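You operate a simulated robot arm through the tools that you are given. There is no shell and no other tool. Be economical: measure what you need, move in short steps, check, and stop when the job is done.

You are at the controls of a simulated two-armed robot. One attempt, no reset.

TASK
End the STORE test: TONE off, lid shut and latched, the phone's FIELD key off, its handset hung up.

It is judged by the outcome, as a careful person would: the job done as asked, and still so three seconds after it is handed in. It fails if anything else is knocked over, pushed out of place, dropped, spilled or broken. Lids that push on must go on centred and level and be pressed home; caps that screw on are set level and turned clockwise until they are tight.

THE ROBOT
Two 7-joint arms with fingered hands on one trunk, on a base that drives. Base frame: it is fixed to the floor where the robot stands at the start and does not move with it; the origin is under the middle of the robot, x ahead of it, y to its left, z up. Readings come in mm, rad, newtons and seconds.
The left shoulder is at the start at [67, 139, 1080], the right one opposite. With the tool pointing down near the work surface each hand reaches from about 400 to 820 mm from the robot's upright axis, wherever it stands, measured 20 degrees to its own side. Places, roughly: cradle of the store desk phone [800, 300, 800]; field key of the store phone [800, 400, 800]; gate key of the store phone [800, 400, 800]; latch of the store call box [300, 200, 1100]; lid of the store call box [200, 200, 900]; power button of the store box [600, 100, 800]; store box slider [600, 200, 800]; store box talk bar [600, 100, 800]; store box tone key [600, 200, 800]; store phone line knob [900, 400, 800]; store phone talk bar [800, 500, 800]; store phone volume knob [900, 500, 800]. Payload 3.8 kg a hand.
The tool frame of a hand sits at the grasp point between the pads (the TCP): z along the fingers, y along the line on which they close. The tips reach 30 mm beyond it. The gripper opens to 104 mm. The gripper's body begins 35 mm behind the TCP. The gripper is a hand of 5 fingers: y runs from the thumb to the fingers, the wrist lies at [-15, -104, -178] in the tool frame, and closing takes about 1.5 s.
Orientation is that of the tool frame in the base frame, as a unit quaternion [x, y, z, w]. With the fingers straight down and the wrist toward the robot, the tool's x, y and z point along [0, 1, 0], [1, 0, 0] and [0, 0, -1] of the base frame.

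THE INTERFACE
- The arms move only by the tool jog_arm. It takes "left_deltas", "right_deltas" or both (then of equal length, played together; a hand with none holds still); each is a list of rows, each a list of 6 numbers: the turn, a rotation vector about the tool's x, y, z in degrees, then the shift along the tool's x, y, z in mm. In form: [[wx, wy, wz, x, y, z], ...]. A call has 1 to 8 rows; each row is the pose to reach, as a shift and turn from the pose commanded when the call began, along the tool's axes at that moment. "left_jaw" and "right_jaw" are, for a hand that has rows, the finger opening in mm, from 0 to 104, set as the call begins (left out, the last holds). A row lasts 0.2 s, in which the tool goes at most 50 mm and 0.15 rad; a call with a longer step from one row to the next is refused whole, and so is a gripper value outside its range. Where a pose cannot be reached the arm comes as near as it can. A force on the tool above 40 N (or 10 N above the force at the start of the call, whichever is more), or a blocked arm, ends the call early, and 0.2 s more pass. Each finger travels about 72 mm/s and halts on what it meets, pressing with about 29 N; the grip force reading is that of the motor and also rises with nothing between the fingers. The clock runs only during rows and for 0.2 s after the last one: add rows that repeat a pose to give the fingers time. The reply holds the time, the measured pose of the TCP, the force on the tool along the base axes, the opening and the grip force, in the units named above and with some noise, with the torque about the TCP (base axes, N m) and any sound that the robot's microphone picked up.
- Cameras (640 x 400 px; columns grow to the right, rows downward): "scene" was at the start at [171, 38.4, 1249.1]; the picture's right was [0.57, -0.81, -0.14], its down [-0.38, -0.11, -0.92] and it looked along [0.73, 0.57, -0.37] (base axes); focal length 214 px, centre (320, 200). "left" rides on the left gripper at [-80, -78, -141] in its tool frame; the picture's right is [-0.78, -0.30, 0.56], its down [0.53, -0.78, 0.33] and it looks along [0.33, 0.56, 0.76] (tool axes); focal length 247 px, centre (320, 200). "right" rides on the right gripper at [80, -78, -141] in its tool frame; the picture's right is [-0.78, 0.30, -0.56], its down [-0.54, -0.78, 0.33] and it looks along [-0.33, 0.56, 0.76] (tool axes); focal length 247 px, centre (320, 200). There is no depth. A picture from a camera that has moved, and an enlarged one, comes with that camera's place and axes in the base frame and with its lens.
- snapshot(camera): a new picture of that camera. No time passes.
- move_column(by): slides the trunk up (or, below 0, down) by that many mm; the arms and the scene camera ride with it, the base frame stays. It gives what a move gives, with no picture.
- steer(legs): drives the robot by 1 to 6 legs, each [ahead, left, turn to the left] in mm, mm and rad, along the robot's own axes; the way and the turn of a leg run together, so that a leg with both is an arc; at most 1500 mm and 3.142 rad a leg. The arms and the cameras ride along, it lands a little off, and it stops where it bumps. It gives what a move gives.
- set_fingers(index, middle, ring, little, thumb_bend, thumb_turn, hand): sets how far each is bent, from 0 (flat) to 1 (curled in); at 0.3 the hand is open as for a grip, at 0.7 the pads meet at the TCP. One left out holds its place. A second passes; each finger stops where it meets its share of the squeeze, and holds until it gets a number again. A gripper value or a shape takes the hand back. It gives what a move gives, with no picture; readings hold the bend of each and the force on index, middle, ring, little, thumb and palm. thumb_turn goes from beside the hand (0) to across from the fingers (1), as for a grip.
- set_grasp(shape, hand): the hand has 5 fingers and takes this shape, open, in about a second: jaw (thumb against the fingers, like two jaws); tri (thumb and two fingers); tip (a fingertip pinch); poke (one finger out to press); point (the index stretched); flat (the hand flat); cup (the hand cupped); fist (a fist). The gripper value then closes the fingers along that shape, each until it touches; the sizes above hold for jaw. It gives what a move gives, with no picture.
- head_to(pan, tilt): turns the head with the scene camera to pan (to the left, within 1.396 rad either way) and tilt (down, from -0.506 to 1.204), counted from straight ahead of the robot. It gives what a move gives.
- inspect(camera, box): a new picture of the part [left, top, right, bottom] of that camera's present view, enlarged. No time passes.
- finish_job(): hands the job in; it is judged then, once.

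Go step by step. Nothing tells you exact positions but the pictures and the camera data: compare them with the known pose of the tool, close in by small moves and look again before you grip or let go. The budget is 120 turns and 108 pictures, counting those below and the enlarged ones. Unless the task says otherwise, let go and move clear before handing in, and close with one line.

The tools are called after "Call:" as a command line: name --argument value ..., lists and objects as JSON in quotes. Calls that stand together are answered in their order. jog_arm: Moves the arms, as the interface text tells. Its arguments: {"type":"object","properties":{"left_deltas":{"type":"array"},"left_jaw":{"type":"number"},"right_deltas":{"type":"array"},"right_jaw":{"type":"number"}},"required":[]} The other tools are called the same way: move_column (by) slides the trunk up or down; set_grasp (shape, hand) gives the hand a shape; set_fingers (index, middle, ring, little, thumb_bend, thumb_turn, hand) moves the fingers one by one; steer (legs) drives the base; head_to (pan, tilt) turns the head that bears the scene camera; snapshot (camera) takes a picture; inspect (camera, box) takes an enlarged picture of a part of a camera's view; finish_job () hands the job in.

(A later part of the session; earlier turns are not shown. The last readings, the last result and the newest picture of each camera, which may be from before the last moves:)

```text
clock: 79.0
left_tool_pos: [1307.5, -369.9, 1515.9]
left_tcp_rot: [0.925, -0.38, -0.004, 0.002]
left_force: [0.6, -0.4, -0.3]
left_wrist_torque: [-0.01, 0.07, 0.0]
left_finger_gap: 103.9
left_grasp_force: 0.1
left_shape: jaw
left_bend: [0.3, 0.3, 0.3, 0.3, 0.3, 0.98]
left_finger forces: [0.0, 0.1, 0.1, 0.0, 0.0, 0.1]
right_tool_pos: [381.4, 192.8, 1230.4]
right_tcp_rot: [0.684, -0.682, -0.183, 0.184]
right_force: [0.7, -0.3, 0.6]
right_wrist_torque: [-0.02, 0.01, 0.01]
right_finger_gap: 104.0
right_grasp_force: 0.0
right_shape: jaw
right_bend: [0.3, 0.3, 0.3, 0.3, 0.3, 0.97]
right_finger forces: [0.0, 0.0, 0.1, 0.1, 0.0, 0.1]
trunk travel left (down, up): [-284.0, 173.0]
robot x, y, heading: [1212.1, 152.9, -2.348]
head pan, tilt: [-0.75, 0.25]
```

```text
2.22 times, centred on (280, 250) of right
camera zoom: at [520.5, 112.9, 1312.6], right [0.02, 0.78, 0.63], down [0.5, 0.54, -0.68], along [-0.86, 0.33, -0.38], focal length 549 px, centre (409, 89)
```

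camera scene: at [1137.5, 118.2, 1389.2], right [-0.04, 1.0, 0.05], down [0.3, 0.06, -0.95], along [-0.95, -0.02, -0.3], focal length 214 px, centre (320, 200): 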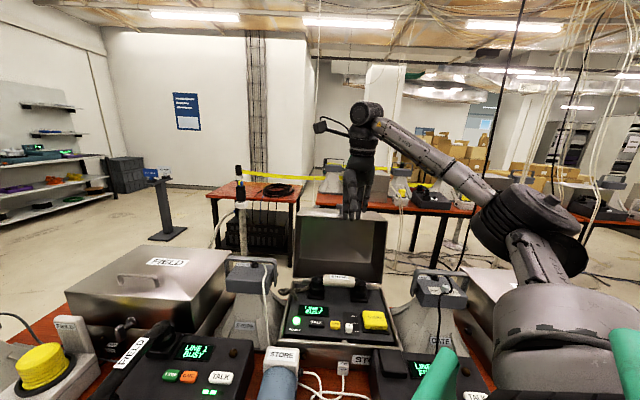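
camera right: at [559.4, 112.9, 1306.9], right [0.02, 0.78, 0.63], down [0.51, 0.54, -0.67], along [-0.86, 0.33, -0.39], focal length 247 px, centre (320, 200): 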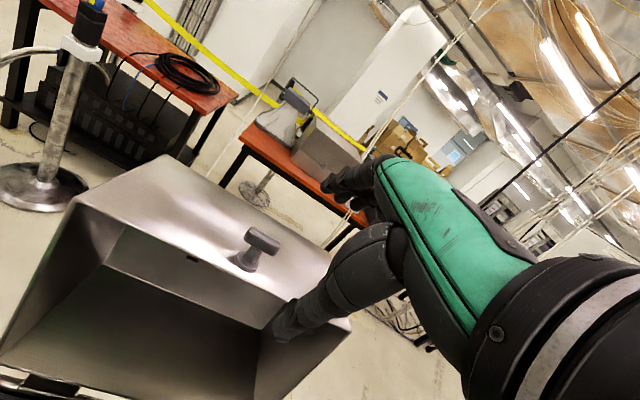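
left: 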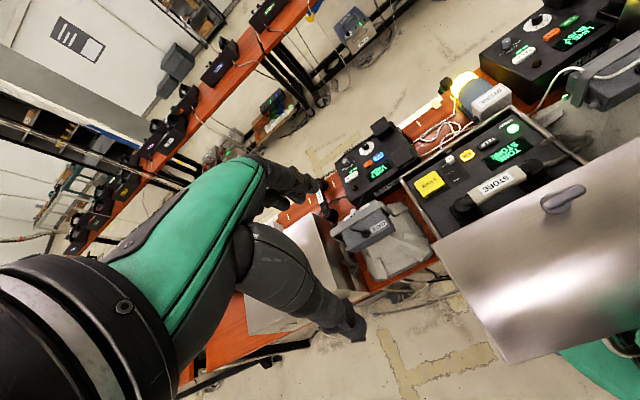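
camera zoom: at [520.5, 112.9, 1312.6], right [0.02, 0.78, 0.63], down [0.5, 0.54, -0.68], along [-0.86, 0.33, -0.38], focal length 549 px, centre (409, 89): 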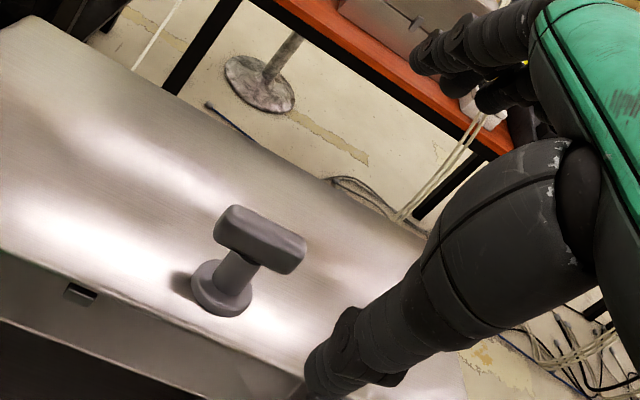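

The bar centre is at about [301,194,1094] and the base of the handle at [315,192,1060]. I'll move to a standoff above it with the jaw open 60 mm.

Call:
jog_arm --right_deltas '[[4, 0, 0, -1, 5, 45], [8, 0, 0, -1, 11, 90], [8, 0, 0, -1, 11, 90], [8, 0, 0, -1, 11, 90]]' --right_jaw 60

Call:
inspect --camera "scene" --box '[280, 150, 400, 230]'

Call:
inspect --camera "right" --box '[200, 130, 440, 310]'

```text
clock: 80.0
left_tool_pos: [1299.1, -367.6, 1515.8]
left_tcp_rot: [0.925, -0.379, -0.002, 0.001]
left_force: [-0.5, 0.1, 0.6]
left_wrist_torque: [0.0, 0.03, -0.03]
left_finger_gap: 104.0
left_grasp_force: 0.0
left_shape: jaw
left_bend: [0.3, 0.3, 0.3, 0.3, 0.3, 0.98]
left_finger forces: [0.0, 0.1, 0.0, 0.1, 0.0, 0.0]
right_tool_pos: [323.8, 192.8, 1151.1]
right_tcp_rot: [0.695, -0.694, -0.131, 0.134]
right_force: [0.4, 0.3, -0.1]
right_wrist_torque: [0.01, -0.01, -0.01]
right_finger_gap: 60.5
right_grasp_force: 0.0
right_shape: jaw
right_bend: [0.74, 0.41, 0.38, 0.43, 0.66, 1.0]
right_finger forces: [0.1, 0.1, 0.1, 0.0, 0.0, 0.0]
trunk travel left (down, up): [-284.0, 173.0]
robot x, y, heading: [1210.1, 152.1, -2.346]
head pan, tilt: [-0.75, 0.25]
```

```text
5.00 times, centred on (340, 190) of scene
camera zoom: at [1089.4, 119.4, 1389.2], right [-0.04, 1.0, 0.05], down [0.3, 0.06, -0.95], along [-0.95, -0.02, -0.3], focal length 1072 px, centre (220, 250)
```

zoom: 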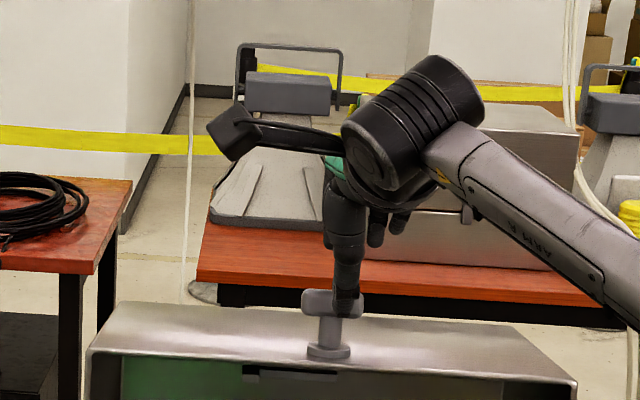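

```text
2.22 times, centred on (320, 220) of right
camera zoom: at [448.4, 114.0, 1253.8], right [-0.07, 0.78, 0.62], down [0.6, 0.54, -0.6], along [-0.8, 0.33, -0.5], focal length 549 px, centre (320, 156)
```

zoom: 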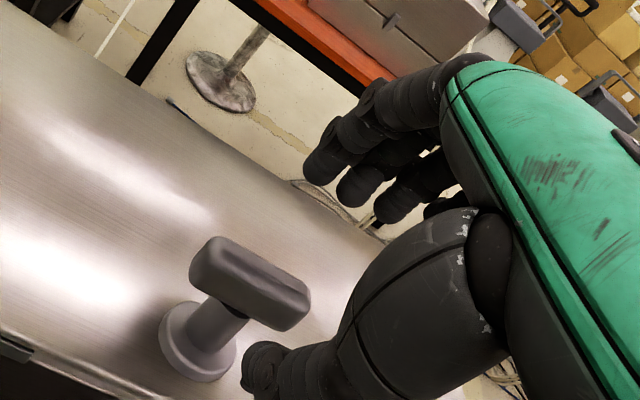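

The bar lies between the fingers and the thumb. I'll advance 30 mm along the hand and check.

Call:
jog_arm --right_deltas '[[0, 0, 0, 0, 0, 15], [0, 0, 0, 0, 0, 30], [0, 0, 0, 0, 0, 30]]'

Call:
inspect --camera "scene" --box '[300, 160, 390, 220]'

Call:
inspect --camera "right" --box '[200, 130, 440, 310]'

```text
clock: 80.8
left_tool_pos: [1299.3, -370.8, 1515.1]
left_tcp_rot: [0.925, -0.38, -0.001, 0.001]
left_force: [0.8, -0.3, -0.2]
left_wrist_torque: [-0.01, 0.01, 0.02]
left_finger_gap: 103.8
left_grasp_force: 0.0
left_shape: jaw
left_bend: [0.3, 0.3, 0.3, 0.3, 0.3, 0.98]
left_finger forces: [0.0, 0.0, 0.1, 0.0, 0.0, 0.0]
right_tool_pos: [310.8, 193.1, 1123.7]
right_tcp_rot: [0.696, -0.693, -0.131, 0.134]
right_force: [0.6, 0.1, -0.2]
right_wrist_torque: [0.04, 0.05, -0.01]
right_finger_gap: 60.5
right_grasp_force: 0.0
right_shape: jaw
right_bend: [0.74, 0.41, 0.38, 0.43, 0.66, 1.0]
right_finger forces: [0.0, 0.0, 0.1, 0.1, 0.0, 0.0]
trunk travel left (down, up): [-284.0, 173.0]
robot x, y, heading: [1210.0, 153.5, -2.35]
head pan, tilt: [-0.75, 0.25]
```

```text
6.67 times, centred on (345, 190) of scene
camera zoom: at [1090.0, 119.0, 1389.3], right [-0.04, 1.0, 0.05], down [0.3, 0.06, -0.95], along [-0.95, -0.02, -0.3], focal length 1430 px, centre (153, 267)
```

zoom: 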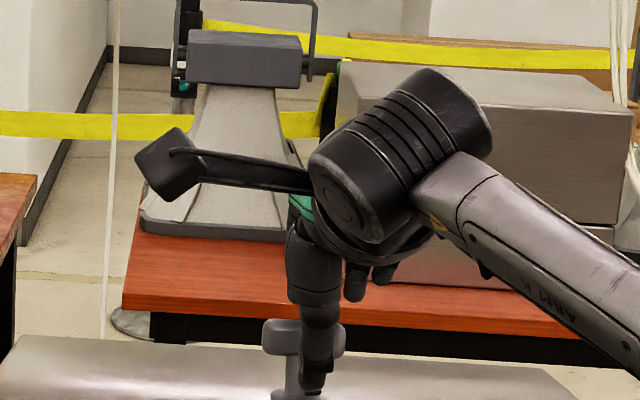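

```text
2.22 times, centred on (320, 220) of right
camera zoom: at [436.2, 114.1, 1225.8], right [-0.07, 0.78, 0.62], down [0.6, 0.54, -0.6], along [-0.8, 0.33, -0.5], focal length 549 px, centre (320, 156)
```

zoom: 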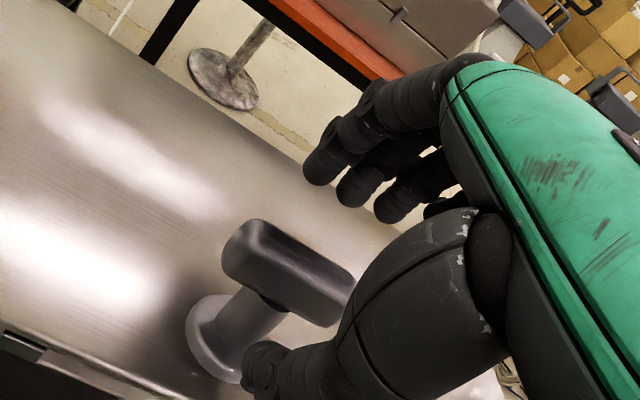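

The thumb is in front of the bar and the fingers are behind it. I'll advance 8 mm more and close.

Call:
jog_arm --right_deltas '[[0, 0, 0, 0, 0, 4], [0, 0, 0, 4, 0, 8], [0, 0, 0, 4, 0, 8]]'

Call:
jog_arm --right_deltas '[[0, 0, 0, 0, 0, 0], [0, 0, 0, 0, 0, 0], [0, 0, 0, 0, 0, 0], [0, 0, 0, 0, 0, 0], [0, 0, 0, 0, 0, 0], [0, 0, 0, 0, 0, 0]]' --right_jaw 0

Call:
inspect --camera "right" --box '[200, 130, 440, 310]'

```text
clock: 81.6
left_tool_pos: [1298.9, -370.1, 1515.6]
left_tcp_rot: [0.925, -0.379, -0.001, 0.0]
left_force: [0.1, -1.0, -0.1]
left_wrist_torque: [-0.03, -0.01, -0.03]
left_finger_gap: 103.9
left_grasp_force: 0.1
left_shape: jaw
left_bend: [0.3, 0.3, 0.3, 0.3, 0.3, 0.98]
left_finger forces: [0.0, 0.1, 0.1, 0.0, 0.0, 0.1]
right_tool_pos: [306.7, 189.7, 1116.8]
right_tcp_rot: [0.695, -0.694, -0.131, 0.134]
right_force: [-0.1, 1.0, 0.2]
right_wrist_torque: [0.0, 0.0, -0.01]
right_finger_gap: 60.3
right_grasp_force: 0.0
right_shape: jaw
right_bend: [0.74, 0.41, 0.38, 0.43, 0.66, 1.0]
right_finger forces: [0.1, 0.0, 0.1, 0.0, 0.0, 0.0]
trunk travel left (down, up): [-284.0, 173.0]
robot x, y, heading: [1207.6, 149.5, -2.353]
head pan, tilt: [-0.75, 0.25]
```

```text
clock: 83.0
left_tool_pos: [1298.2, -371.6, 1515.6]
left_tcp_rot: [0.925, -0.379, 0.0, 0.001]
left_force: [-0.6, 0.2, -0.8]
left_wrist_torque: [-0.01, 0.01, 0.04]
left_finger_gap: 104.0
left_grasp_force: 0.1
left_shape: jaw
left_bend: [0.3, 0.3, 0.3, 0.3, 0.3, 0.98]
left_finger forces: [0.0, 0.0, 0.0, 0.0, 0.0, 0.1]
right_tool_pos: [305.8, 189.2, 1112.6]
right_tcp_rot: [0.696, -0.693, -0.132, 0.133]
right_force: [3.9, 0.1, -9.2]
right_wrist_torque: [-0.01, 0.0, -0.02]
right_finger_gap: 13.7
right_grasp_force: 29.2
right_shape: jaw
right_bend: [0.7, 0.7, 0.7, 0.7, 0.75, 1.0]
right_finger forces: [15.2, 4.9, 0.2, 0.0, 26.4, 0.0]
trunk travel left (down, up): [-284.0, 173.0]
robot x, y, heading: [1211.5, 148.7, -2.353]
head pan, tilt: [-0.75, 0.25]
```

```text
2.22 times, centred on (320, 220) of right
camera zoom: at [431.7, 109.4, 1216.2], right [-0.07, 0.78, 0.63], down [0.6, 0.54, -0.59], along [-0.8, 0.33, -0.51], focal length 549 px, centre (320, 156)
```

zoom: 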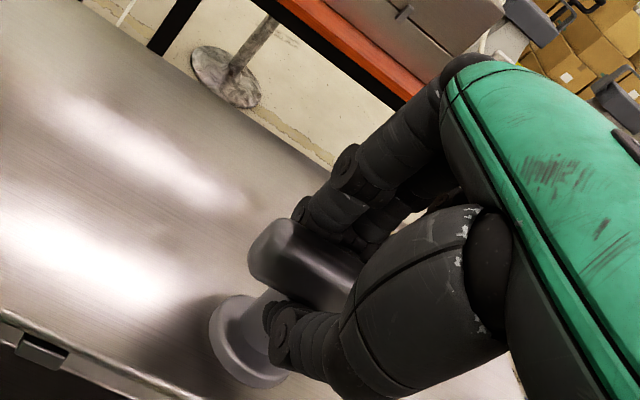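

The grip is firm: the gap is 13.7 mm with load on the index and thumb. I'll try pulling the lid the first 10° along the arc about its hinge, which I take to be near x = 412, z = 810.

Call:
jog_arm --right_deltas '[[-2.3, 0, 0, 0, -11.5, -7], [-4.6, 0, 0, 0, -23, -13.6], [-6.6, 0, 0, 0, -35, -21], [-8.6, 0, 0, 0, -46.3, -29]]'

Call:
inspect --camera "scene" --box '[260, 150, 420, 270]'

```text
clock: 84.0
left_tool_pos: [1295.3, -367.6, 1514.9]
left_tcp_rot: [0.925, -0.38, 0.001, 0.0]
left_force: [0.3, 0.1, 0.2]
left_wrist_torque: [0.01, 0.01, 0.01]
left_finger_gap: 103.8
left_grasp_force: 0.1
left_shape: jaw
left_bend: [0.3, 0.3, 0.3, 0.3, 0.3, 0.98]
left_finger forces: [0.0, 0.0, 0.0, 0.0, 0.0, 0.0]
right_tool_pos: [356.9, 188.8, 1123.0]
right_tcp_rot: [0.684, -0.682, -0.181, 0.184]
right_force: [-8.6, 2.0, -10.1]
right_wrist_torque: [0.06, 0.2, 0.0]
right_finger_gap: 12.8
right_grasp_force: 28.9
right_shape: jaw
right_bend: [0.7, 0.7, 0.7, 0.7, 0.75, 1.0]
right_finger forces: [16.8, 6.3, 3.6, 0.0, 27.7, 0.0]
trunk travel left (down, up): [-284.0, 173.0]
robot x, y, heading: [1207.6, 152.5, -2.351]
head pan, tilt: [-0.75, 0.25]
```

```text
3.33 times, centred on (340, 210) of scene
camera zoom: at [1086.0, 119.8, 1388.8], right [-0.04, 1.0, 0.05], down [0.3, 0.06, -0.95], along [-0.95, -0.02, -0.31], focal length 715 px, centre (253, 167)
```

zoom: 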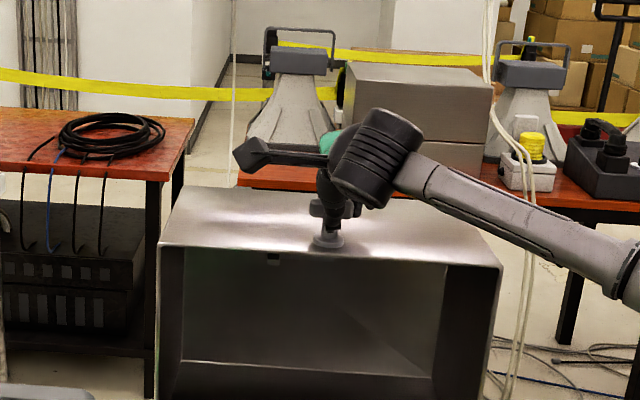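

The lid follows the hand with modest force. I'll continue to about 40°.

Call:
jog_arm --right_deltas '[[-4, 0, 0, 0, -23, -15.2], [-8, 0, 0, 0, -46.4, -30.1], [-12, 0, 0, 0, -70.9, -42.9], [-16, 0, 0, 0, -96.6, -53.5], [-19.5, 0, 0, 0, -122.8, -62], [-23, 0, 0, 0, -150, -68.2]]'

Call:
inspect --camera "scene" --box '[260, 150, 440, 280]'

```text
clock: 85.4
left_tool_pos: [1293.4, -368.0, 1515.0]
left_tcp_rot: [0.925, -0.379, 0.001, 0.001]
left_force: [-0.6, -0.5, -0.8]
left_wrist_torque: [0.0, 0.0, 0.01]
left_finger_gap: 104.1
left_grasp_force: 0.1
left_shape: jaw
left_bend: [0.3, 0.3, 0.3, 0.3, 0.3, 0.98]
left_finger forces: [0.1, 0.1, 0.0, 0.1, 0.0, 0.0]
right_tool_pos: [411.3, 188.9, 1124.9]
right_tcp_rot: [0.669, -0.668, -0.228, 0.232]
right_force: [-8.5, -2.4, -9.1]
right_wrist_torque: [0.0, 0.26, 0.03]
right_finger_gap: 12.6
right_grasp_force: 28.7
right_shape: jaw
right_bend: [0.7, 0.7, 0.7, 0.7, 0.75, 1.0]
right_finger forces: [15.4, 6.1, 3.0, 0.1, 28.1, 0.1]
right hand out of reach, approached as far as the arm can: row 3, 4, 5, 6
trunk travel left (down, up): [-284.0, 173.0]
robot x, y, heading: [1210.2, 146.3, -2.349]
head pan, tilt: [-0.75, 0.25]
```

```text
3.08 times, centred on (350, 215) of scene
camera zoom: at [1085.7, 118.8, 1388.8], right [-0.04, 1.0, 0.05], down [0.3, 0.07, -0.95], along [-0.95, -0.02, -0.31], focal length 660 px, centre (228, 154)
```

zoom: 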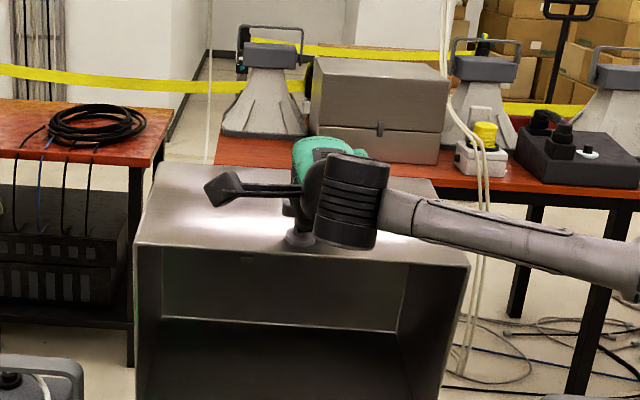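

The arm reached a wrist limit because the forearm now comes in from the side. I'll keep this arm pose and carry the lid by backing the base off in +x instead, starting with a small step.

Call:
steer --legs '[[-28, 28, 0]]'

Call:
inspect --camera "scene" --box '[260, 150, 440, 280]'

```text
clock: 86.5
left_tool_pos: [1338.0, -370.1, 1515.8]
left_tcp_rot: [0.925, -0.38, -0.001, 0.001]
left_force: [1.2, -0.7, 0.7]
left_wrist_torque: [0.0, 0.04, 0.01]
left_finger_gap: 103.8
left_grasp_force: 0.1
left_shape: jaw
left_bend: [0.3, 0.3, 0.3, 0.3, 0.3, 0.98]
left_finger forces: [0.1, 0.0, 0.0, 0.0, 0.1, 0.0]
right_tool_pos: [454.0, 191.3, 1115.4]
right_tcp_rot: [0.672, -0.67, -0.226, 0.221]
right_force: [-7.9, 1.4, -6.0]
right_wrist_torque: [0.01, 0.2, 0.03]
right_finger_gap: 11.6
right_grasp_force: 28.8
right_shape: jaw
right_bend: [0.7, 0.7, 0.7, 0.7, 0.78, 1.0]
right_finger forces: [15.8, 5.9, 3.5, 0.1, 23.5, 0.0]
trunk travel left (down, up): [-284.0, 173.0]
robot x, y, heading: [1252.5, 150.7, -2.351]
head pan, tilt: [-0.75, 0.25]
stopped in leg 1: the force on the tool passed its limit at 42 N (the readings are from after the stop); the commanded pose is now the measured one
```

```text
3.08 times, centred on (350, 215) of scene
camera zoom: at [1128.7, 119.4, 1389.1], right [-0.04, 1.0, 0.05], down [0.3, 0.06, -0.95], along [-0.95, -0.02, -0.3], focal length 660 px, centre (228, 154)
```

zoom: 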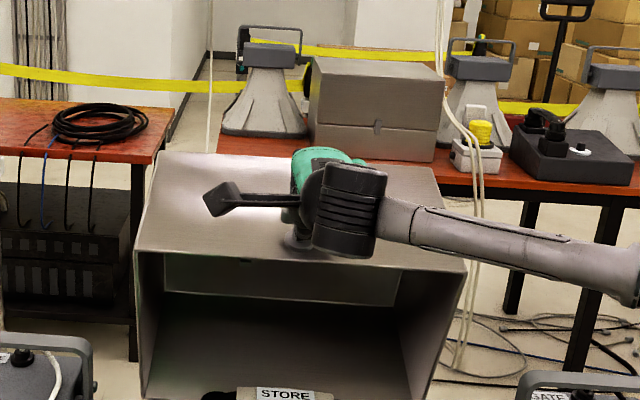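

The lid follows at about 28°. I'll continue with short legs and lower the hand along the arc between them.

Call:
steer --legs '[[-14, 14, 0], [-14, 14, 0]]'

Call:
jog_arm --right_deltas '[[0, 0, 0, 0, -2, 4], [0, 0, 0, 0, -4, 8]]'

```text
clock: 87.8
left_tool_pos: [1375.3, -370.2, 1516.2]
left_tcp_rot: [0.925, -0.381, -0.001, 0.0]
left_force: [0.4, 0.0, 0.5]
left_wrist_torque: [-0.02, 0.01, 0.01]
left_finger_gap: 104.1
left_grasp_force: 0.1
left_shape: jaw
left_bend: [0.3, 0.3, 0.3, 0.3, 0.3, 0.98]
left_finger forces: [0.0, 0.1, 0.0, 0.1, 0.1, 0.1]
right_tool_pos: [494.3, 190.4, 1105.4]
right_tcp_rot: [0.676, -0.67, -0.222, 0.213]
right_force: [-8.9, 0.0, -13.1]
right_wrist_torque: [-0.01, 0.26, 0.01]
right_finger_gap: 10.6
right_grasp_force: 29.1
right_shape: jaw
right_bend: [0.7, 0.7, 0.7, 0.7, 0.77, 1.0]
right_finger forces: [14.2, 5.6, 2.6, 0.0, 25.3, 0.0]
trunk travel left (down, up): [-284.0, 173.0]
robot x, y, heading: [1290.9, 147.0, -2.354]
head pan, tilt: [-0.75, 0.25]
stopped in leg 2: the force on the tool passed its limit at 46 N (the readings are from after the stop); the commanded pose is now the measured one
```

```text
clock: 88.5
left_tool_pos: [1377.5, -370.0, 1516.2]
left_tcp_rot: [0.925, -0.381, -0.002, 0.0]
left_force: [0.1, 0.9, -1.0]
left_wrist_torque: [-0.01, 0.01, 0.04]
left_finger_gap: 103.9
left_grasp_force: 0.1
left_shape: jaw
left_bend: [0.3, 0.3, 0.3, 0.3, 0.3, 0.98]
left_finger forces: [0.1, 0.0, 0.0, 0.0, 0.0, 0.0]
right_tool_pos: [495.8, 191.5, 1101.3]
right_tcp_rot: [0.673, -0.67, -0.224, 0.217]
right_force: [-4.4, -1.1, 2.7]
right_wrist_torque: [-0.03, 0.17, 0.02]
right_finger_gap: 11.1
right_grasp_force: 28.5
right_shape: jaw
right_bend: [0.7, 0.7, 0.7, 0.7, 0.79, 1.0]
right_finger forces: [15.6, 4.1, 1.5, 0.1, 18.2, 0.0]
trunk travel left (down, up): [-284.0, 173.0]
robot x, y, heading: [1288.5, 149.5, -2.349]
head pan, tilt: [-0.75, 0.25]
```

The lid is about 40° along and the loads are small. I'll try the next part with the arm, keeping the hand's tilt constant.

Call:
jog_arm --right_deltas '[[0, 0, 0, 0, -17.3, -5.1], [0, 0, 0, 0, -35.1, -9.5], [0, 0, 0, 0, -53, -13.8], [0, 0, 0, 0, -70, -17.6]]'

Call:
inspect --camera "scene" --box '[250, 150, 460, 290]'

Call:
inspect --camera "right" --box '[160, 110, 440, 320]'

```text
clock: 89.5
left_tool_pos: [1373.0, -368.5, 1516.5]
left_tcp_rot: [0.925, -0.38, -0.001, 0.0]
left_force: [-0.3, -0.3, 0.3]
left_wrist_torque: [0.0, 0.02, 0.02]
left_finger_gap: 104.2
left_grasp_force: 0.0
left_shape: jaw
left_bend: [0.3, 0.3, 0.3, 0.3, 0.3, 0.98]
left_finger forces: [0.0, 0.0, 0.0, 0.1, 0.0, 0.0]
right_tool_pos: [561.4, 191.8, 1069.7]
right_tcp_rot: [0.674, -0.672, -0.221, 0.213]
right_force: [-11.8, 3.1, -12.6]
right_wrist_torque: [0.04, 0.24, -0.01]
right_finger_gap: 9.8
right_grasp_force: 28.4
right_shape: jaw
right_bend: [0.7, 0.7, 0.7, 0.7, 0.78, 1.0]
right_finger forces: [14.1, 4.1, 1.9, 0.1, 24.8, 0.0]
trunk travel left (down, up): [-284.0, 173.0]
robot x, y, heading: [1289.1, 154.1, -2.349]
head pan, tilt: [-0.75, 0.25]
```

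```text
2.86 times, centred on (355, 220) of scene
camera zoom: at [1164.5, 119.9, 1388.7], right [-0.04, 1.0, 0.05], down [0.3, 0.06, -0.95], along [-0.95, -0.02, -0.31], focal length 613 px, centre (220, 143)
```

zoom: 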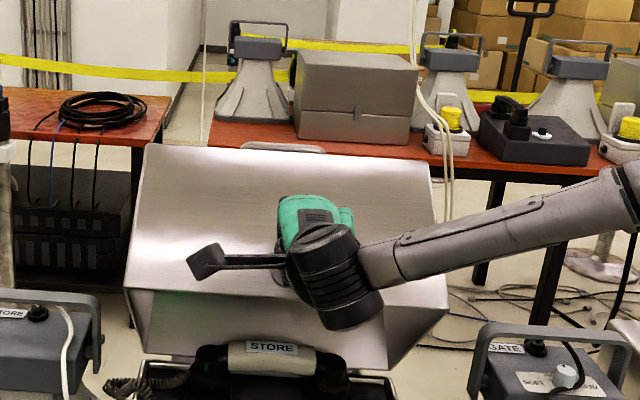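

```text
1.90 times, centred on (300, 215) of right
camera zoom: at [706.2, 109.9, 1136.9], right [0.08, 0.77, 0.63], down [0.43, 0.54, -0.72], along [-0.9, 0.34, -0.29], focal length 470 px, centre (358, 171)
```

zoom: 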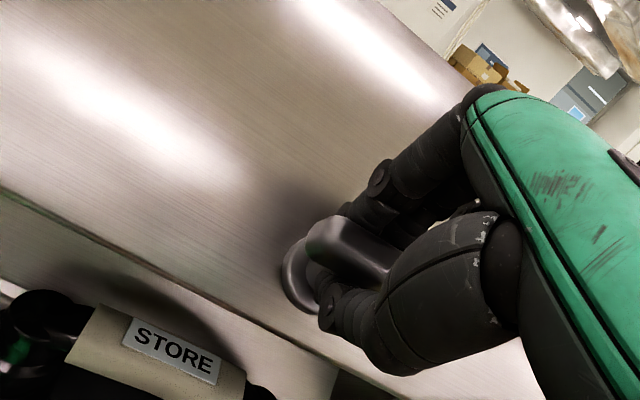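

The lid is around its balance point and still well gripped. I'll continue down the arc with a slight tilt change.

Call:
jog_arm --right_deltas '[[-2, 0, 0, 0, -23.4, 1.6], [-4, 0, 0, 0, -47, 4.2], [-6, 0, 0, 0, -69.9, 8.5]]'

Call:
inspect --camera "scene" --box '[250, 150, 460, 290]'

```text
clock: 89.9
left_tool_pos: [1370.6, -374.4, 1513.5]
left_tcp_rot: [0.925, -0.379, 0.001, -0.003]
left_force: [0.6, -0.9, 0.5]
left_wrist_torque: [0.02, 0.01, 0.0]
left_finger_gap: 103.9
left_grasp_force: 0.0
left_shape: jaw
left_bend: [0.3, 0.3, 0.3, 0.3, 0.3, 0.98]
left_finger forces: [0.1, 0.0, 0.0, 0.0, 0.1, 0.1]
right_tool_pos: [576.3, 191.2, 1059.5]
right_tcp_rot: [0.675, -0.67, -0.227, 0.212]
right_force: [-18.7, -3.4, -24.0]
right_wrist_torque: [-0.05, 0.25, -0.02]
right_finger_gap: 8.9
right_grasp_force: 29.0
right_shape: jaw
right_bend: [0.7, 0.7, 0.7, 0.7, 0.77, 1.0]
right_finger forces: [16.7, 5.7, 0.5, 0.0, 26.1, 0.1]
right hand out of reach, approached as far as the arm can: row 1, 2
trunk travel left (down, up): [-284.0, 173.0]
robot x, y, heading: [1287.1, 145.1, -2.348]
head pan, tilt: [-0.75, 0.25]
stopped in row 2 (right hand): the force on the tool passed its limit at 45 N (the readings are from after the stop); the commanded pose is now the measured one
```

```text
2.86 times, centred on (355, 220) of scene
camera zoom: at [1161.4, 114.1, 1388.1], right [-0.04, 1.0, 0.06], down [0.31, 0.07, -0.95], along [-0.95, -0.02, -0.31], focal length 613 px, centre (220, 143)
```

zoom: 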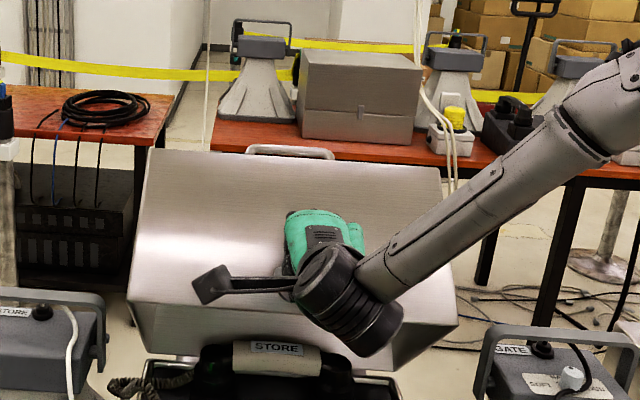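

The load points straight at the hinge, so my arc is slightly too wide. I'll move inward first, then along the tangent at constant tilt.

Call:
jog_arm --right_deltas '[[0, 0, 0, 0, 0.5, 7.8], [0, 0, 0, 0, -9, 9.5], [0, 0, 0, 0, -19, 10.8], [0, 0, 0, 0, -37.4, 17.2]]'

Call:
inspect --camera "scene" --box '[250, 150, 460, 290]'

```text
clock: 90.9
left_tool_pos: [1376.1, -371.5, 1515.3]
left_tcp_rot: [0.926, -0.379, 0.0, 0.0]
left_force: [0.5, -0.5, -0.2]
left_wrist_torque: [0.04, -0.01, 0.0]
left_finger_gap: 103.9
left_grasp_force: 0.0
left_shape: jaw
left_bend: [0.3, 0.3, 0.3, 0.3, 0.3, 0.98]
left_finger forces: [0.0, 0.0, 0.0, 0.1, 0.0, 0.0]
right_tool_pos: [574.1, 192.2, 1060.4]
right_tcp_rot: [0.674, -0.669, -0.228, 0.216]
right_force: [-8.2, -8.4, -8.5]
right_wrist_torque: [-0.12, 0.16, 0.01]
right_finger_gap: 9.6
right_grasp_force: 29.3
right_shape: jaw
right_bend: [0.7, 0.7, 0.7, 0.7, 0.78, 1.0]
right_finger forces: [14.9, 3.5, 0.0, 0.0, 21.0, 0.0]
right hand out of reach, approached as far as the arm can: row 2, 3, 4
trunk travel left (down, up): [-284.0, 173.0]
robot x, y, heading: [1290.1, 148.7, -2.347]
head pan, tilt: [-0.75, 0.25]
```

```text
2.86 times, centred on (355, 220) of scene
camera zoom: at [1165.6, 116.6, 1388.8], right [-0.04, 1.0, 0.06], down [0.3, 0.07, -0.95], along [-0.95, -0.03, -0.31], focal length 613 px, centre (220, 143)
```

zoom: 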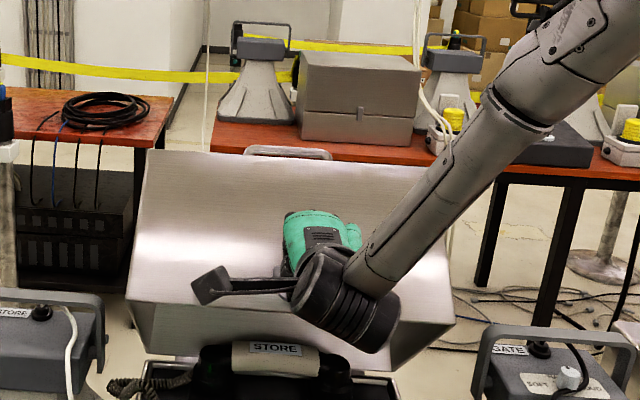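

The arm alone is at its limit here, so I'll follow the arc by lowering the trunk and backing the base in small alternating steps.

Call:
move_column --by -14

Call:
steer --legs '[[-10, 10, 0]]'

Call:
move_column --by -16

Call:
steer --legs '[[-9, 9, 0]]'

Call:
inspect --camera "scene" --box '[250, 150, 460, 290]'

```text
clock: 91.5
left_tool_pos: [1384.3, -368.3, 1502.0]
left_tcp_rot: [0.925, -0.379, -0.003, 0.001]
left_force: [-0.3, -0.2, 0.5]
left_wrist_torque: [0.01, 0.02, 0.03]
left_finger_gap: 103.9
left_grasp_force: 0.0
left_shape: jaw
left_bend: [0.3, 0.3, 0.3, 0.3, 0.3, 0.98]
left_finger forces: [0.0, 0.0, 0.0, 0.0, 0.0, 0.0]
right_tool_pos: [577.7, 193.4, 1045.0]
right_tcp_rot: [0.674, -0.669, -0.23, 0.213]
right_force: [8.2, 1.4, 14.6]
right_wrist_torque: [-0.09, 0.03, 0.03]
right_finger_gap: 8.8
right_grasp_force: 28.8
right_shape: jaw
right_bend: [0.7, 0.7, 0.7, 0.7, 0.81, 1.0]
right_finger forces: [33.9, 0.1, 0.0, 0.1, 0.0, 0.1]
trunk travel left (down, up): [-270.0, 187.0]
robot x, y, heading: [1291.3, 148.9, -2.353]
head pan, tilt: [-0.75, 0.25]
```

```text
clock: 92.2
left_tool_pos: [1392.2, -367.7, 1502.1]
left_tcp_rot: [0.925, -0.379, -0.001, 0.001]
left_force: [1.2, -0.1, -0.1]
left_wrist_torque: [-0.01, -0.02, -0.03]
left_finger_gap: 103.7
left_grasp_force: 0.1
left_shape: jaw
left_bend: [0.3, 0.3, 0.3, 0.3, 0.3, 0.98]
left_finger forces: [0.0, 0.0, 0.0, 0.1, 0.1, 0.1]
right_tool_pos: [589.9, 194.5, 1038.5]
right_tcp_rot: [0.676, -0.669, -0.227, 0.209]
right_force: [-10.4, 1.2, -9.4]
right_wrist_torque: [0.03, 0.04, -0.05]
right_finger_gap: 8.5
right_grasp_force: 28.8
right_shape: jaw
right_bend: [0.7, 0.7, 0.7, 0.7, 0.82, 1.0]
right_finger forces: [7.7, 0.0, 0.1, 0.1, 19.6, 0.1]
trunk travel left (down, up): [-270.0, 187.0]
robot x, y, heading: [1305.8, 151.6, -2.349]
head pan, tilt: [-0.75, 0.25]
```

```text
clock: 92.9
left_tool_pos: [1401.5, -367.6, 1486.1]
left_tcp_rot: [0.926, -0.379, -0.004, 0.002]
left_force: [0.1, 0.0, -0.3]
left_wrist_torque: [-0.01, -0.04, 0.0]
left_finger_gap: 104.0
left_grasp_force: 0.1
left_shape: jaw
left_bend: [0.3, 0.3, 0.3, 0.3, 0.3, 0.98]
left_finger forces: [0.0, 0.0, 0.0, 0.0, 0.1, 0.0]
right_tool_pos: [594.2, 192.8, 1029.0]
right_tcp_rot: [0.673, -0.67, -0.231, 0.211]
right_force: [17.8, 3.4, 22.2]
right_wrist_torque: [-0.14, 0.02, 0.04]
right_finger_gap: 9.1
right_grasp_force: 28.8
right_shape: jaw
right_bend: [0.7, 0.7, 0.7, 0.7, 0.82, 1.0]
right_finger forces: [47.2, 0.1, 0.1, 0.1, 0.0, 0.1]
trunk travel left (down, up): [-254.0, 203.0]
robot x, y, heading: [1301.8, 150.4, -2.343]
head pan, tilt: [-0.75, 0.25]
```

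```text
clock: 93.6
left_tool_pos: [1406.1, -367.7, 1486.3]
left_tcp_rot: [0.926, -0.378, -0.002, 0.001]
left_force: [0.8, 0.0, 0.8]
left_wrist_torque: [-0.01, -0.01, -0.04]
left_finger_gap: 103.7
left_grasp_force: 0.1
left_shape: jaw
left_bend: [0.3, 0.3, 0.3, 0.3, 0.3, 0.98]
left_finger forces: [0.0, 0.0, 0.0, 0.0, 0.1, 0.1]
right_tool_pos: [602.2, 194.1, 1023.3]
right_tcp_rot: [0.675, -0.67, -0.228, 0.208]
right_force: [-0.3, -0.4, 0.3]
right_wrist_torque: [-0.01, 0.01, -0.03]
right_finger_gap: 9.0
right_grasp_force: 28.9
right_shape: jaw
right_bend: [0.7, 0.7, 0.7, 0.7, 0.82, 1.0]
right_finger forces: [3.6, 0.1, 0.0, 0.1, 0.1, 0.0]
trunk travel left (down, up): [-254.0, 203.0]
robot x, y, heading: [1317.0, 152.1, -2.348]
head pan, tilt: [-0.75, 0.25]
```

```text
2.86 times, centred on (355, 220) of scene
camera zoom: at [1186.2, 110.1, 1355.3], right [-0.05, 1.0, 0.07], down [0.32, 0.09, -0.94], along [-0.95, -0.02, -0.32], focal length 613 px, centre (220, 143)
```

zoom: 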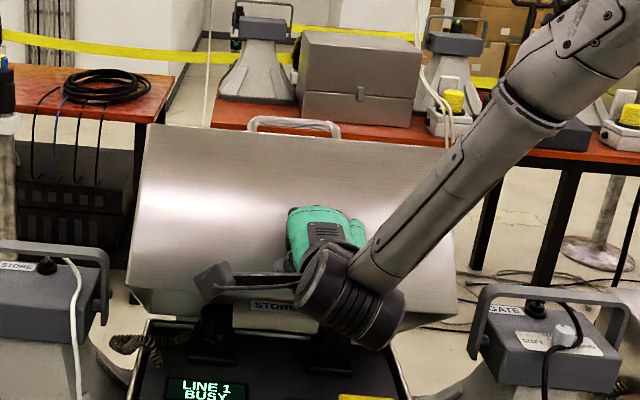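

The thumb has lost its load, so the grip is slipping. I'll look at it closely.

Call:
inspect --camera "right" --box '[160, 110, 440, 320]'

Call:
snapshot --camera "left"

```text
1.90 times, centred on (300, 215) of right
camera zoom: at [749.0, 111.5, 1088.9], right [0.09, 0.76, 0.65], down [0.44, 0.55, -0.71], along [-0.9, 0.34, -0.28], focal length 470 px, centre (358, 171)
```

zoom: 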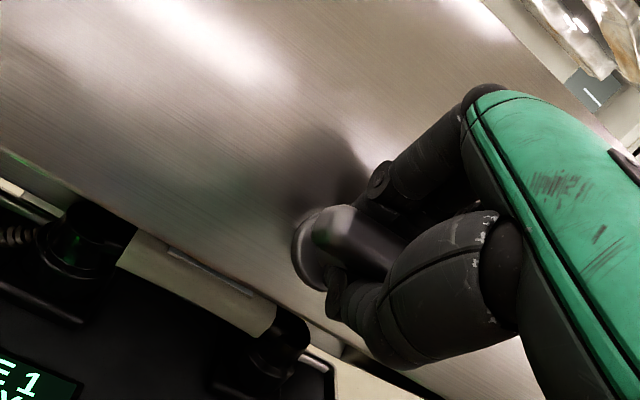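

```text
40 pictures are left
camera left: at [1403.8, -255.0, 1626.6], right [-0.35, 0.75, -0.56], down [0.92, 0.18, -0.34], along [-0.15, -0.63, -0.76], focal length 247 px, centre (320, 200)
```

left: 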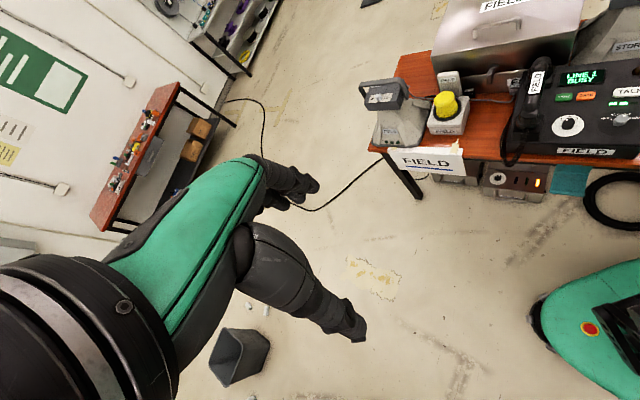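

The bar is still caged between fingers and thumb. I'll open the grip a little to see whether the lid stays put by friction or sinks.

Call:
jog_arm --right_deltas '[[0, 0, 0, 0, 0, 0], [0, 0, 0, 0, 0, 0], [0, 0, 0, 0, 0, 0], [0, 0, 0, 0, 0, 0], [0, 0, 0, 0, 0, 0]]' --right_jaw 40

Call:
inspect --camera "right" --box '[160, 110, 440, 320]'

Call:
inspect --camera "scene" --box '[250, 150, 460, 290]'

```text
clock: 94.8
left_tool_pos: [1409.5, -367.7, 1484.8]
left_tcp_rot: [0.926, -0.378, -0.002, 0.001]
left_force: [0.9, 0.2, -0.3]
left_wrist_torque: [0.03, -0.03, 0.01]
left_finger_gap: 103.8
left_grasp_force: 0.1
left_shape: jaw
left_bend: [0.3, 0.3, 0.3, 0.3, 0.3, 0.98]
left_finger forces: [0.1, 0.1, 0.1, 0.0, 0.1, 0.1]
right_tool_pos: [605.3, 193.7, 1025.2]
right_tcp_rot: [0.675, -0.67, -0.229, 0.208]
right_force: [5.0, -0.1, 9.7]
right_wrist_torque: [-0.08, 0.25, 0.07]
right_finger_gap: 39.8
right_grasp_force: 0.2
right_shape: jaw
right_bend: [0.75, 0.5, 0.47, 0.44, 0.73, 1.0]
right_finger forces: [13.1, 0.8, 0.0, 0.1, 0.0, 0.1]
trunk travel left (down, up): [-254.0, 203.0]
robot x, y, heading: [1318.3, 151.2, -2.343]
head pan, tilt: [-0.75, 0.25]
```

```text
1.90 times, centred on (300, 215) of right
camera zoom: at [751.1, 111.2, 1090.6], right [0.09, 0.76, 0.65], down [0.43, 0.55, -0.71], along [-0.9, 0.34, -0.28], focal length 470 px, centre (358, 171)
```

zoom: 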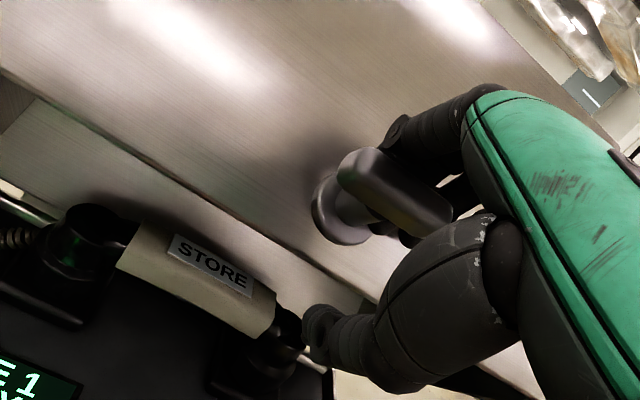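

```text
2.86 times, centred on (355, 220) of scene
camera zoom: at [1189.0, 110.0, 1355.7], right [-0.05, 1.0, 0.07], down [0.32, 0.09, -0.94], along [-0.95, -0.02, -0.32], focal length 613 px, centre (220, 143)
```

zoom: 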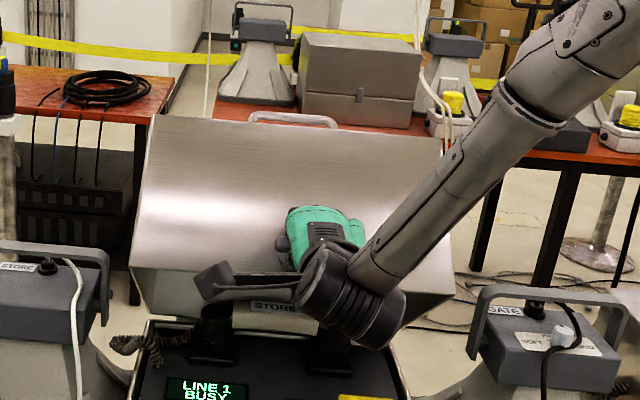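

The lid still tends to open slightly, with the bar resting against my fingers, so it hasn't reached its balance point. I'll ease the fingertips off the wall and keep moving along the arc with the bar caged.

Call:
jog_arm --right_deltas '[[0, 0, 0, 0, 0, -4], [0, 0, 0, 0, 0, -8]]'

Call:
steer --legs '[[-14, 14, 0]]'

Call:
move_column --by -14

Call:
steer --legs '[[-12, 12, 0]]'

Call:
move_column --by -16

Call:
inspect --camera "right" --box '[160, 110, 440, 320]'

```text
clock: 95.4
left_tool_pos: [1405.2, -368.3, 1486.1]
left_tcp_rot: [0.925, -0.379, -0.002, 0.001]
left_force: [-0.3, 0.3, -0.2]
left_wrist_torque: [-0.02, 0.01, 0.0]
left_finger_gap: 103.7
left_grasp_force: 0.0
left_shape: jaw
left_bend: [0.3, 0.3, 0.3, 0.3, 0.3, 0.98]
left_finger forces: [0.1, 0.0, 0.0, 0.0, 0.0, 0.0]
right_tool_pos: [607.7, 193.1, 1028.3]
right_tcp_rot: [0.675, -0.671, -0.228, 0.207]
right_force: [-1.5, 0.6, -0.4]
right_wrist_torque: [0.0, -0.03, -0.02]
right_finger_gap: 40.5
right_grasp_force: 0.0
right_shape: jaw
right_bend: [0.74, 0.5, 0.47, 0.44, 0.73, 1.0]
right_finger forces: [2.0, 0.1, 0.0, 0.0, 0.0, 0.0]
trunk travel left (down, up): [-254.0, 203.0]
robot x, y, heading: [1315.6, 149.4, -2.351]
head pan, tilt: [-0.75, 0.25]
```

```text
clock: 96.2
left_tool_pos: [1421.6, -368.5, 1485.0]
left_tcp_rot: [0.925, -0.379, 0.0, 0.0]
left_force: [-0.4, -0.2, -0.7]
left_wrist_torque: [0.01, -0.03, 0.01]
left_finger_gap: 103.9
left_grasp_force: 0.0
left_shape: jaw
left_bend: [0.3, 0.3, 0.3, 0.3, 0.3, 0.98]
left_finger forces: [0.0, 0.0, 0.0, 0.0, 0.1, 0.0]
right_tool_pos: [624.4, 193.0, 1026.3]
right_tcp_rot: [0.676, -0.67, -0.227, 0.206]
right_force: [-0.7, -0.5, -0.2]
right_wrist_torque: [-0.01, -0.04, 0.02]
right_finger_gap: 40.1
right_grasp_force: 0.1
right_shape: jaw
right_bend: [0.74, 0.49, 0.47, 0.44, 0.73, 1.0]
right_finger forces: [0.0, 0.0, 0.0, 0.0, 0.0, 0.1]
trunk travel left (down, up): [-254.0, 203.0]
robot x, y, heading: [1333.1, 149.0, -2.349]
head pan, tilt: [-0.75, 0.25]
```

```text
clock: 96.8
left_tool_pos: [1423.8, -370.5, 1471.7]
left_tcp_rot: [0.926, -0.379, -0.001, -0.001]
left_force: [0.1, -0.1, 0.3]
left_wrist_torque: [0.01, 0.01, 0.02]
left_finger_gap: 103.9
left_grasp_force: 0.1
left_shape: jaw
left_bend: [0.3, 0.3, 0.3, 0.3, 0.3, 0.98]
left_finger forces: [0.0, 0.1, 0.0, 0.1, 0.0, 0.0]
right_tool_pos: [627.3, 192.3, 1013.9]
right_tcp_rot: [0.675, -0.671, -0.229, 0.206]
right_force: [-2.0, 0.0, -0.4]
right_wrist_torque: [-0.01, -0.08, 0.0]
right_finger_gap: 40.8
right_grasp_force: 0.0
right_shape: jaw
right_bend: [0.74, 0.49, 0.47, 0.44, 0.73, 1.0]
right_finger forces: [2.3, 0.1, 0.1, 0.0, 0.0, 0.0]
trunk travel left (down, up): [-240.0, 217.0]
robot x, y, heading: [1337.7, 148.6, -2.349]
head pan, tilt: [-0.75, 0.25]
```

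```text
clock: 97.6
left_tool_pos: [1437.9, -367.7, 1473.1]
left_tcp_rot: [0.925, -0.379, 0.001, 0.001]
left_force: [-0.6, 0.1, 0.2]
left_wrist_torque: [-0.01, -0.05, 0.02]
left_finger_gap: 103.9
left_grasp_force: 0.0
left_shape: jaw
left_bend: [0.3, 0.3, 0.3, 0.3, 0.3, 0.98]
left_finger forces: [0.0, 0.1, 0.0, 0.1, 0.0, 0.0]
right_tool_pos: [640.1, 193.1, 1013.5]
right_tcp_rot: [0.676, -0.671, -0.227, 0.206]
right_force: [0.1, 0.1, -2.0]
right_wrist_torque: [-0.01, -0.03, -0.01]
right_finger_gap: 40.6
right_grasp_force: 0.0
right_shape: jaw
right_bend: [0.74, 0.49, 0.47, 0.44, 0.72, 1.0]
right_finger forces: [0.1, 0.0, 0.0, 0.1, 0.9, 0.1]
trunk travel left (down, up): [-240.0, 217.0]
robot x, y, heading: [1353.0, 153.3, -2.343]
head pan, tilt: [-0.75, 0.25]
```

```text
clock: 98.3
left_tool_pos: [1440.4, -368.4, 1455.8]
left_tcp_rot: [0.926, -0.378, 0.0, 0.0]
left_force: [-0.3, -0.4, -0.1]
left_wrist_torque: [-0.01, 0.01, -0.01]
left_finger_gap: 104.0
left_grasp_force: 0.1
left_shape: jaw
left_bend: [0.3, 0.3, 0.3, 0.3, 0.3, 0.98]
left_finger forces: [0.0, 0.0, 0.0, 0.0, 0.0, 0.1]
right_tool_pos: [644.3, 193.5, 998.7]
right_tcp_rot: [0.675, -0.671, -0.228, 0.206]
right_force: [0.2, 0.2, 0.2]
right_wrist_torque: [0.03, -0.03, 0.02]
right_finger_gap: 40.4
right_grasp_force: 0.0
right_shape: jaw
right_bend: [0.74, 0.49, 0.47, 0.44, 0.73, 1.0]
right_finger forces: [0.0, 0.1, 0.0, 0.0, 0.0, 0.1]
trunk travel left (down, up): [-224.0, 233.0]
robot x, y, heading: [1355.7, 148.5, -2.349]
head pan, tilt: [-0.75, 0.25]
```

```text
1.90 times, centred on (300, 215) of right
camera zoom: at [788.8, 109.8, 1064.8], right [0.09, 0.76, 0.65], down [0.44, 0.55, -0.71], along [-0.89, 0.35, -0.28], focal length 470 px, centre (358, 171)
```

zoom: 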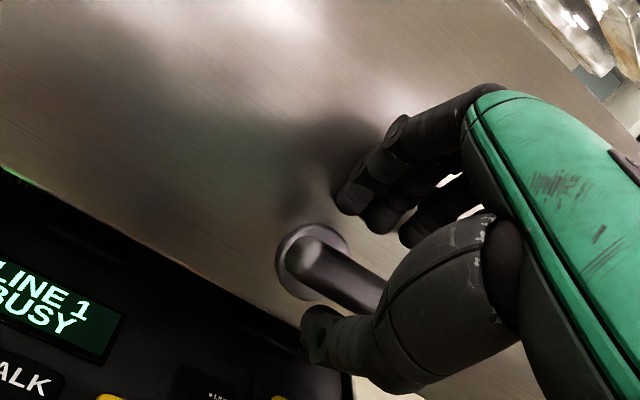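

The lid has come further down and exerts almost no force, so it seems to stay where it is left. I'll check the whole view.

Call:
inspect --camera "scene" --box '[220, 130, 460, 300]'

```text
2.35 times, centred on (340, 215) of scene
camera zoom: at [1210.0, 98.1, 1320.2], right [-0.05, 0.99, 0.1], down [0.34, 0.11, -0.93], along [-0.94, -0.01, -0.35], focal length 505 px, centre (273, 165)
```

zoom: 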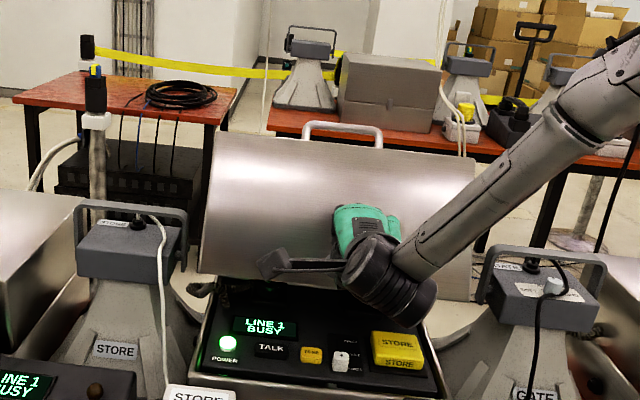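

The lid seems to hold itself, so I'll open the hand and withdraw along its axis. After that I'll push the lid shut from outside.

Call:
jog_arm --right_deltas '[[0, 0, 0, 0, 0, 0], [0, 0, 0, 0, 0, 0], [0, 0, 0, 0, 0, 0], [0, 0, 0, 0, 0, -30], [0, 0, 0, 0, 0, -60], [0, 0, 0, 0, 0, -90]]' --right_jaw 90

Call:
inspect --camera "scene" --box '[220, 130, 460, 300]'

```text
clock: 99.7
left_tool_pos: [1443.6, -367.0, 1455.6]
left_tcp_rot: [0.925, -0.38, -0.001, 0.001]
left_force: [-0.6, 0.2, -0.6]
left_wrist_torque: [-0.01, -0.03, 0.0]
left_finger_gap: 104.1
left_grasp_force: 0.0
left_shape: jaw
left_bend: [0.3, 0.3, 0.3, 0.3, 0.3, 0.98]
left_finger forces: [0.1, 0.0, 0.0, 0.0, 0.0, 0.1]
right_tool_pos: [697.2, 190.0, 1072.6]
right_tcp_rot: [0.675, -0.671, -0.228, 0.206]
right_force: [-0.7, -0.4, -0.6]
right_wrist_torque: [-0.03, -0.05, 0.02]
right_finger_gap: 90.1
right_grasp_force: 0.0
right_shape: jaw
right_bend: [0.27, 0.32, 0.31, 0.32, 0.42, 0.98]
right_finger forces: [0.0, 0.1, 0.0, 0.0, 0.1, 0.1]
trunk travel left (down, up): [-224.0, 233.0]
robot x, y, heading: [1352.4, 148.4, -2.345]
head pan, tilt: [-0.75, 0.25]
```

```text
2.35 times, centred on (340, 215) of scene
camera zoom: at [1212.3, 99.0, 1320.6], right [-0.05, 0.99, 0.1], down [0.34, 0.11, -0.93], along [-0.94, -0.01, -0.34], focal length 505 px, centre (273, 165)
```

zoom: 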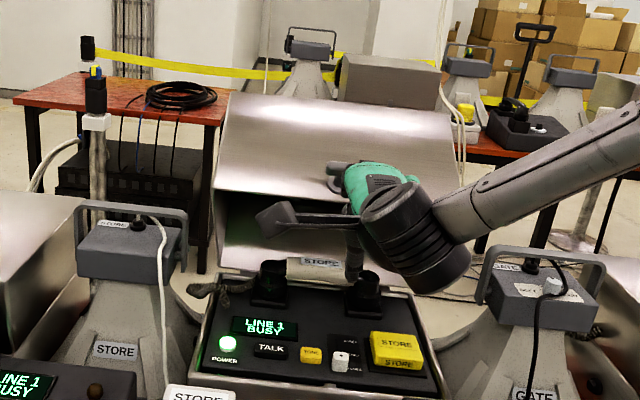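

Withdrawing lifted the lid again, probably because the thumb was hooked under the bar. I'll wait a moment to see where it settles.

Call:
jog_arm --right_deltas '[[0, 0, 0, 0, 0, 0], [0, 0, 0, 0, 0, 0], [0, 0, 0, 0, 0, 0], [0, 0, 0, 0, 0, 0]]'

Call:
inspect --camera "scene" --box '[220, 130, 460, 300]'

```text
clock: 100.7
left_tool_pos: [1441.8, -368.4, 1455.9]
left_tcp_rot: [0.926, -0.378, -0.002, 0.001]
left_force: [-0.6, 0.4, -0.7]
left_wrist_torque: [-0.01, -0.01, 0.02]
left_finger_gap: 103.8
left_grasp_force: 0.0
left_shape: jaw
left_bend: [0.3, 0.3, 0.3, 0.3, 0.3, 0.98]
left_finger forces: [0.0, 0.0, 0.1, 0.1, 0.0, 0.1]
right_tool_pos: [696.6, 189.9, 1072.0]
right_tcp_rot: [0.674, -0.671, -0.228, 0.208]
right_force: [0.6, 0.4, 0.2]
right_wrist_torque: [0.02, -0.01, 0.0]
right_finger_gap: 89.8
right_grasp_force: 0.1
right_shape: jaw
right_bend: [0.27, 0.32, 0.31, 0.32, 0.42, 0.98]
right_finger forces: [0.0, 0.0, 0.0, 0.0, 0.0, 0.1]
trunk travel left (down, up): [-224.0, 233.0]
robot x, y, heading: [1353.1, 147.2, -2.348]
head pan, tilt: [-0.75, 0.25]
```

```text
2.35 times, centred on (340, 215) of scene
camera zoom: at [1211.4, 98.8, 1320.5], right [-0.05, 0.99, 0.1], down [0.34, 0.11, -0.93], along [-0.94, -0.01, -0.35], focal length 505 px, centre (273, 165)
```

zoom: 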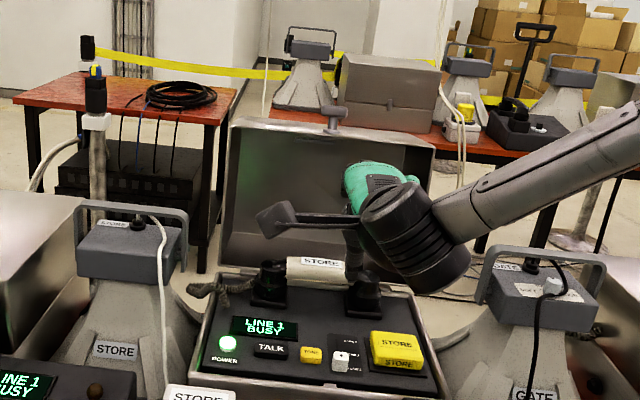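

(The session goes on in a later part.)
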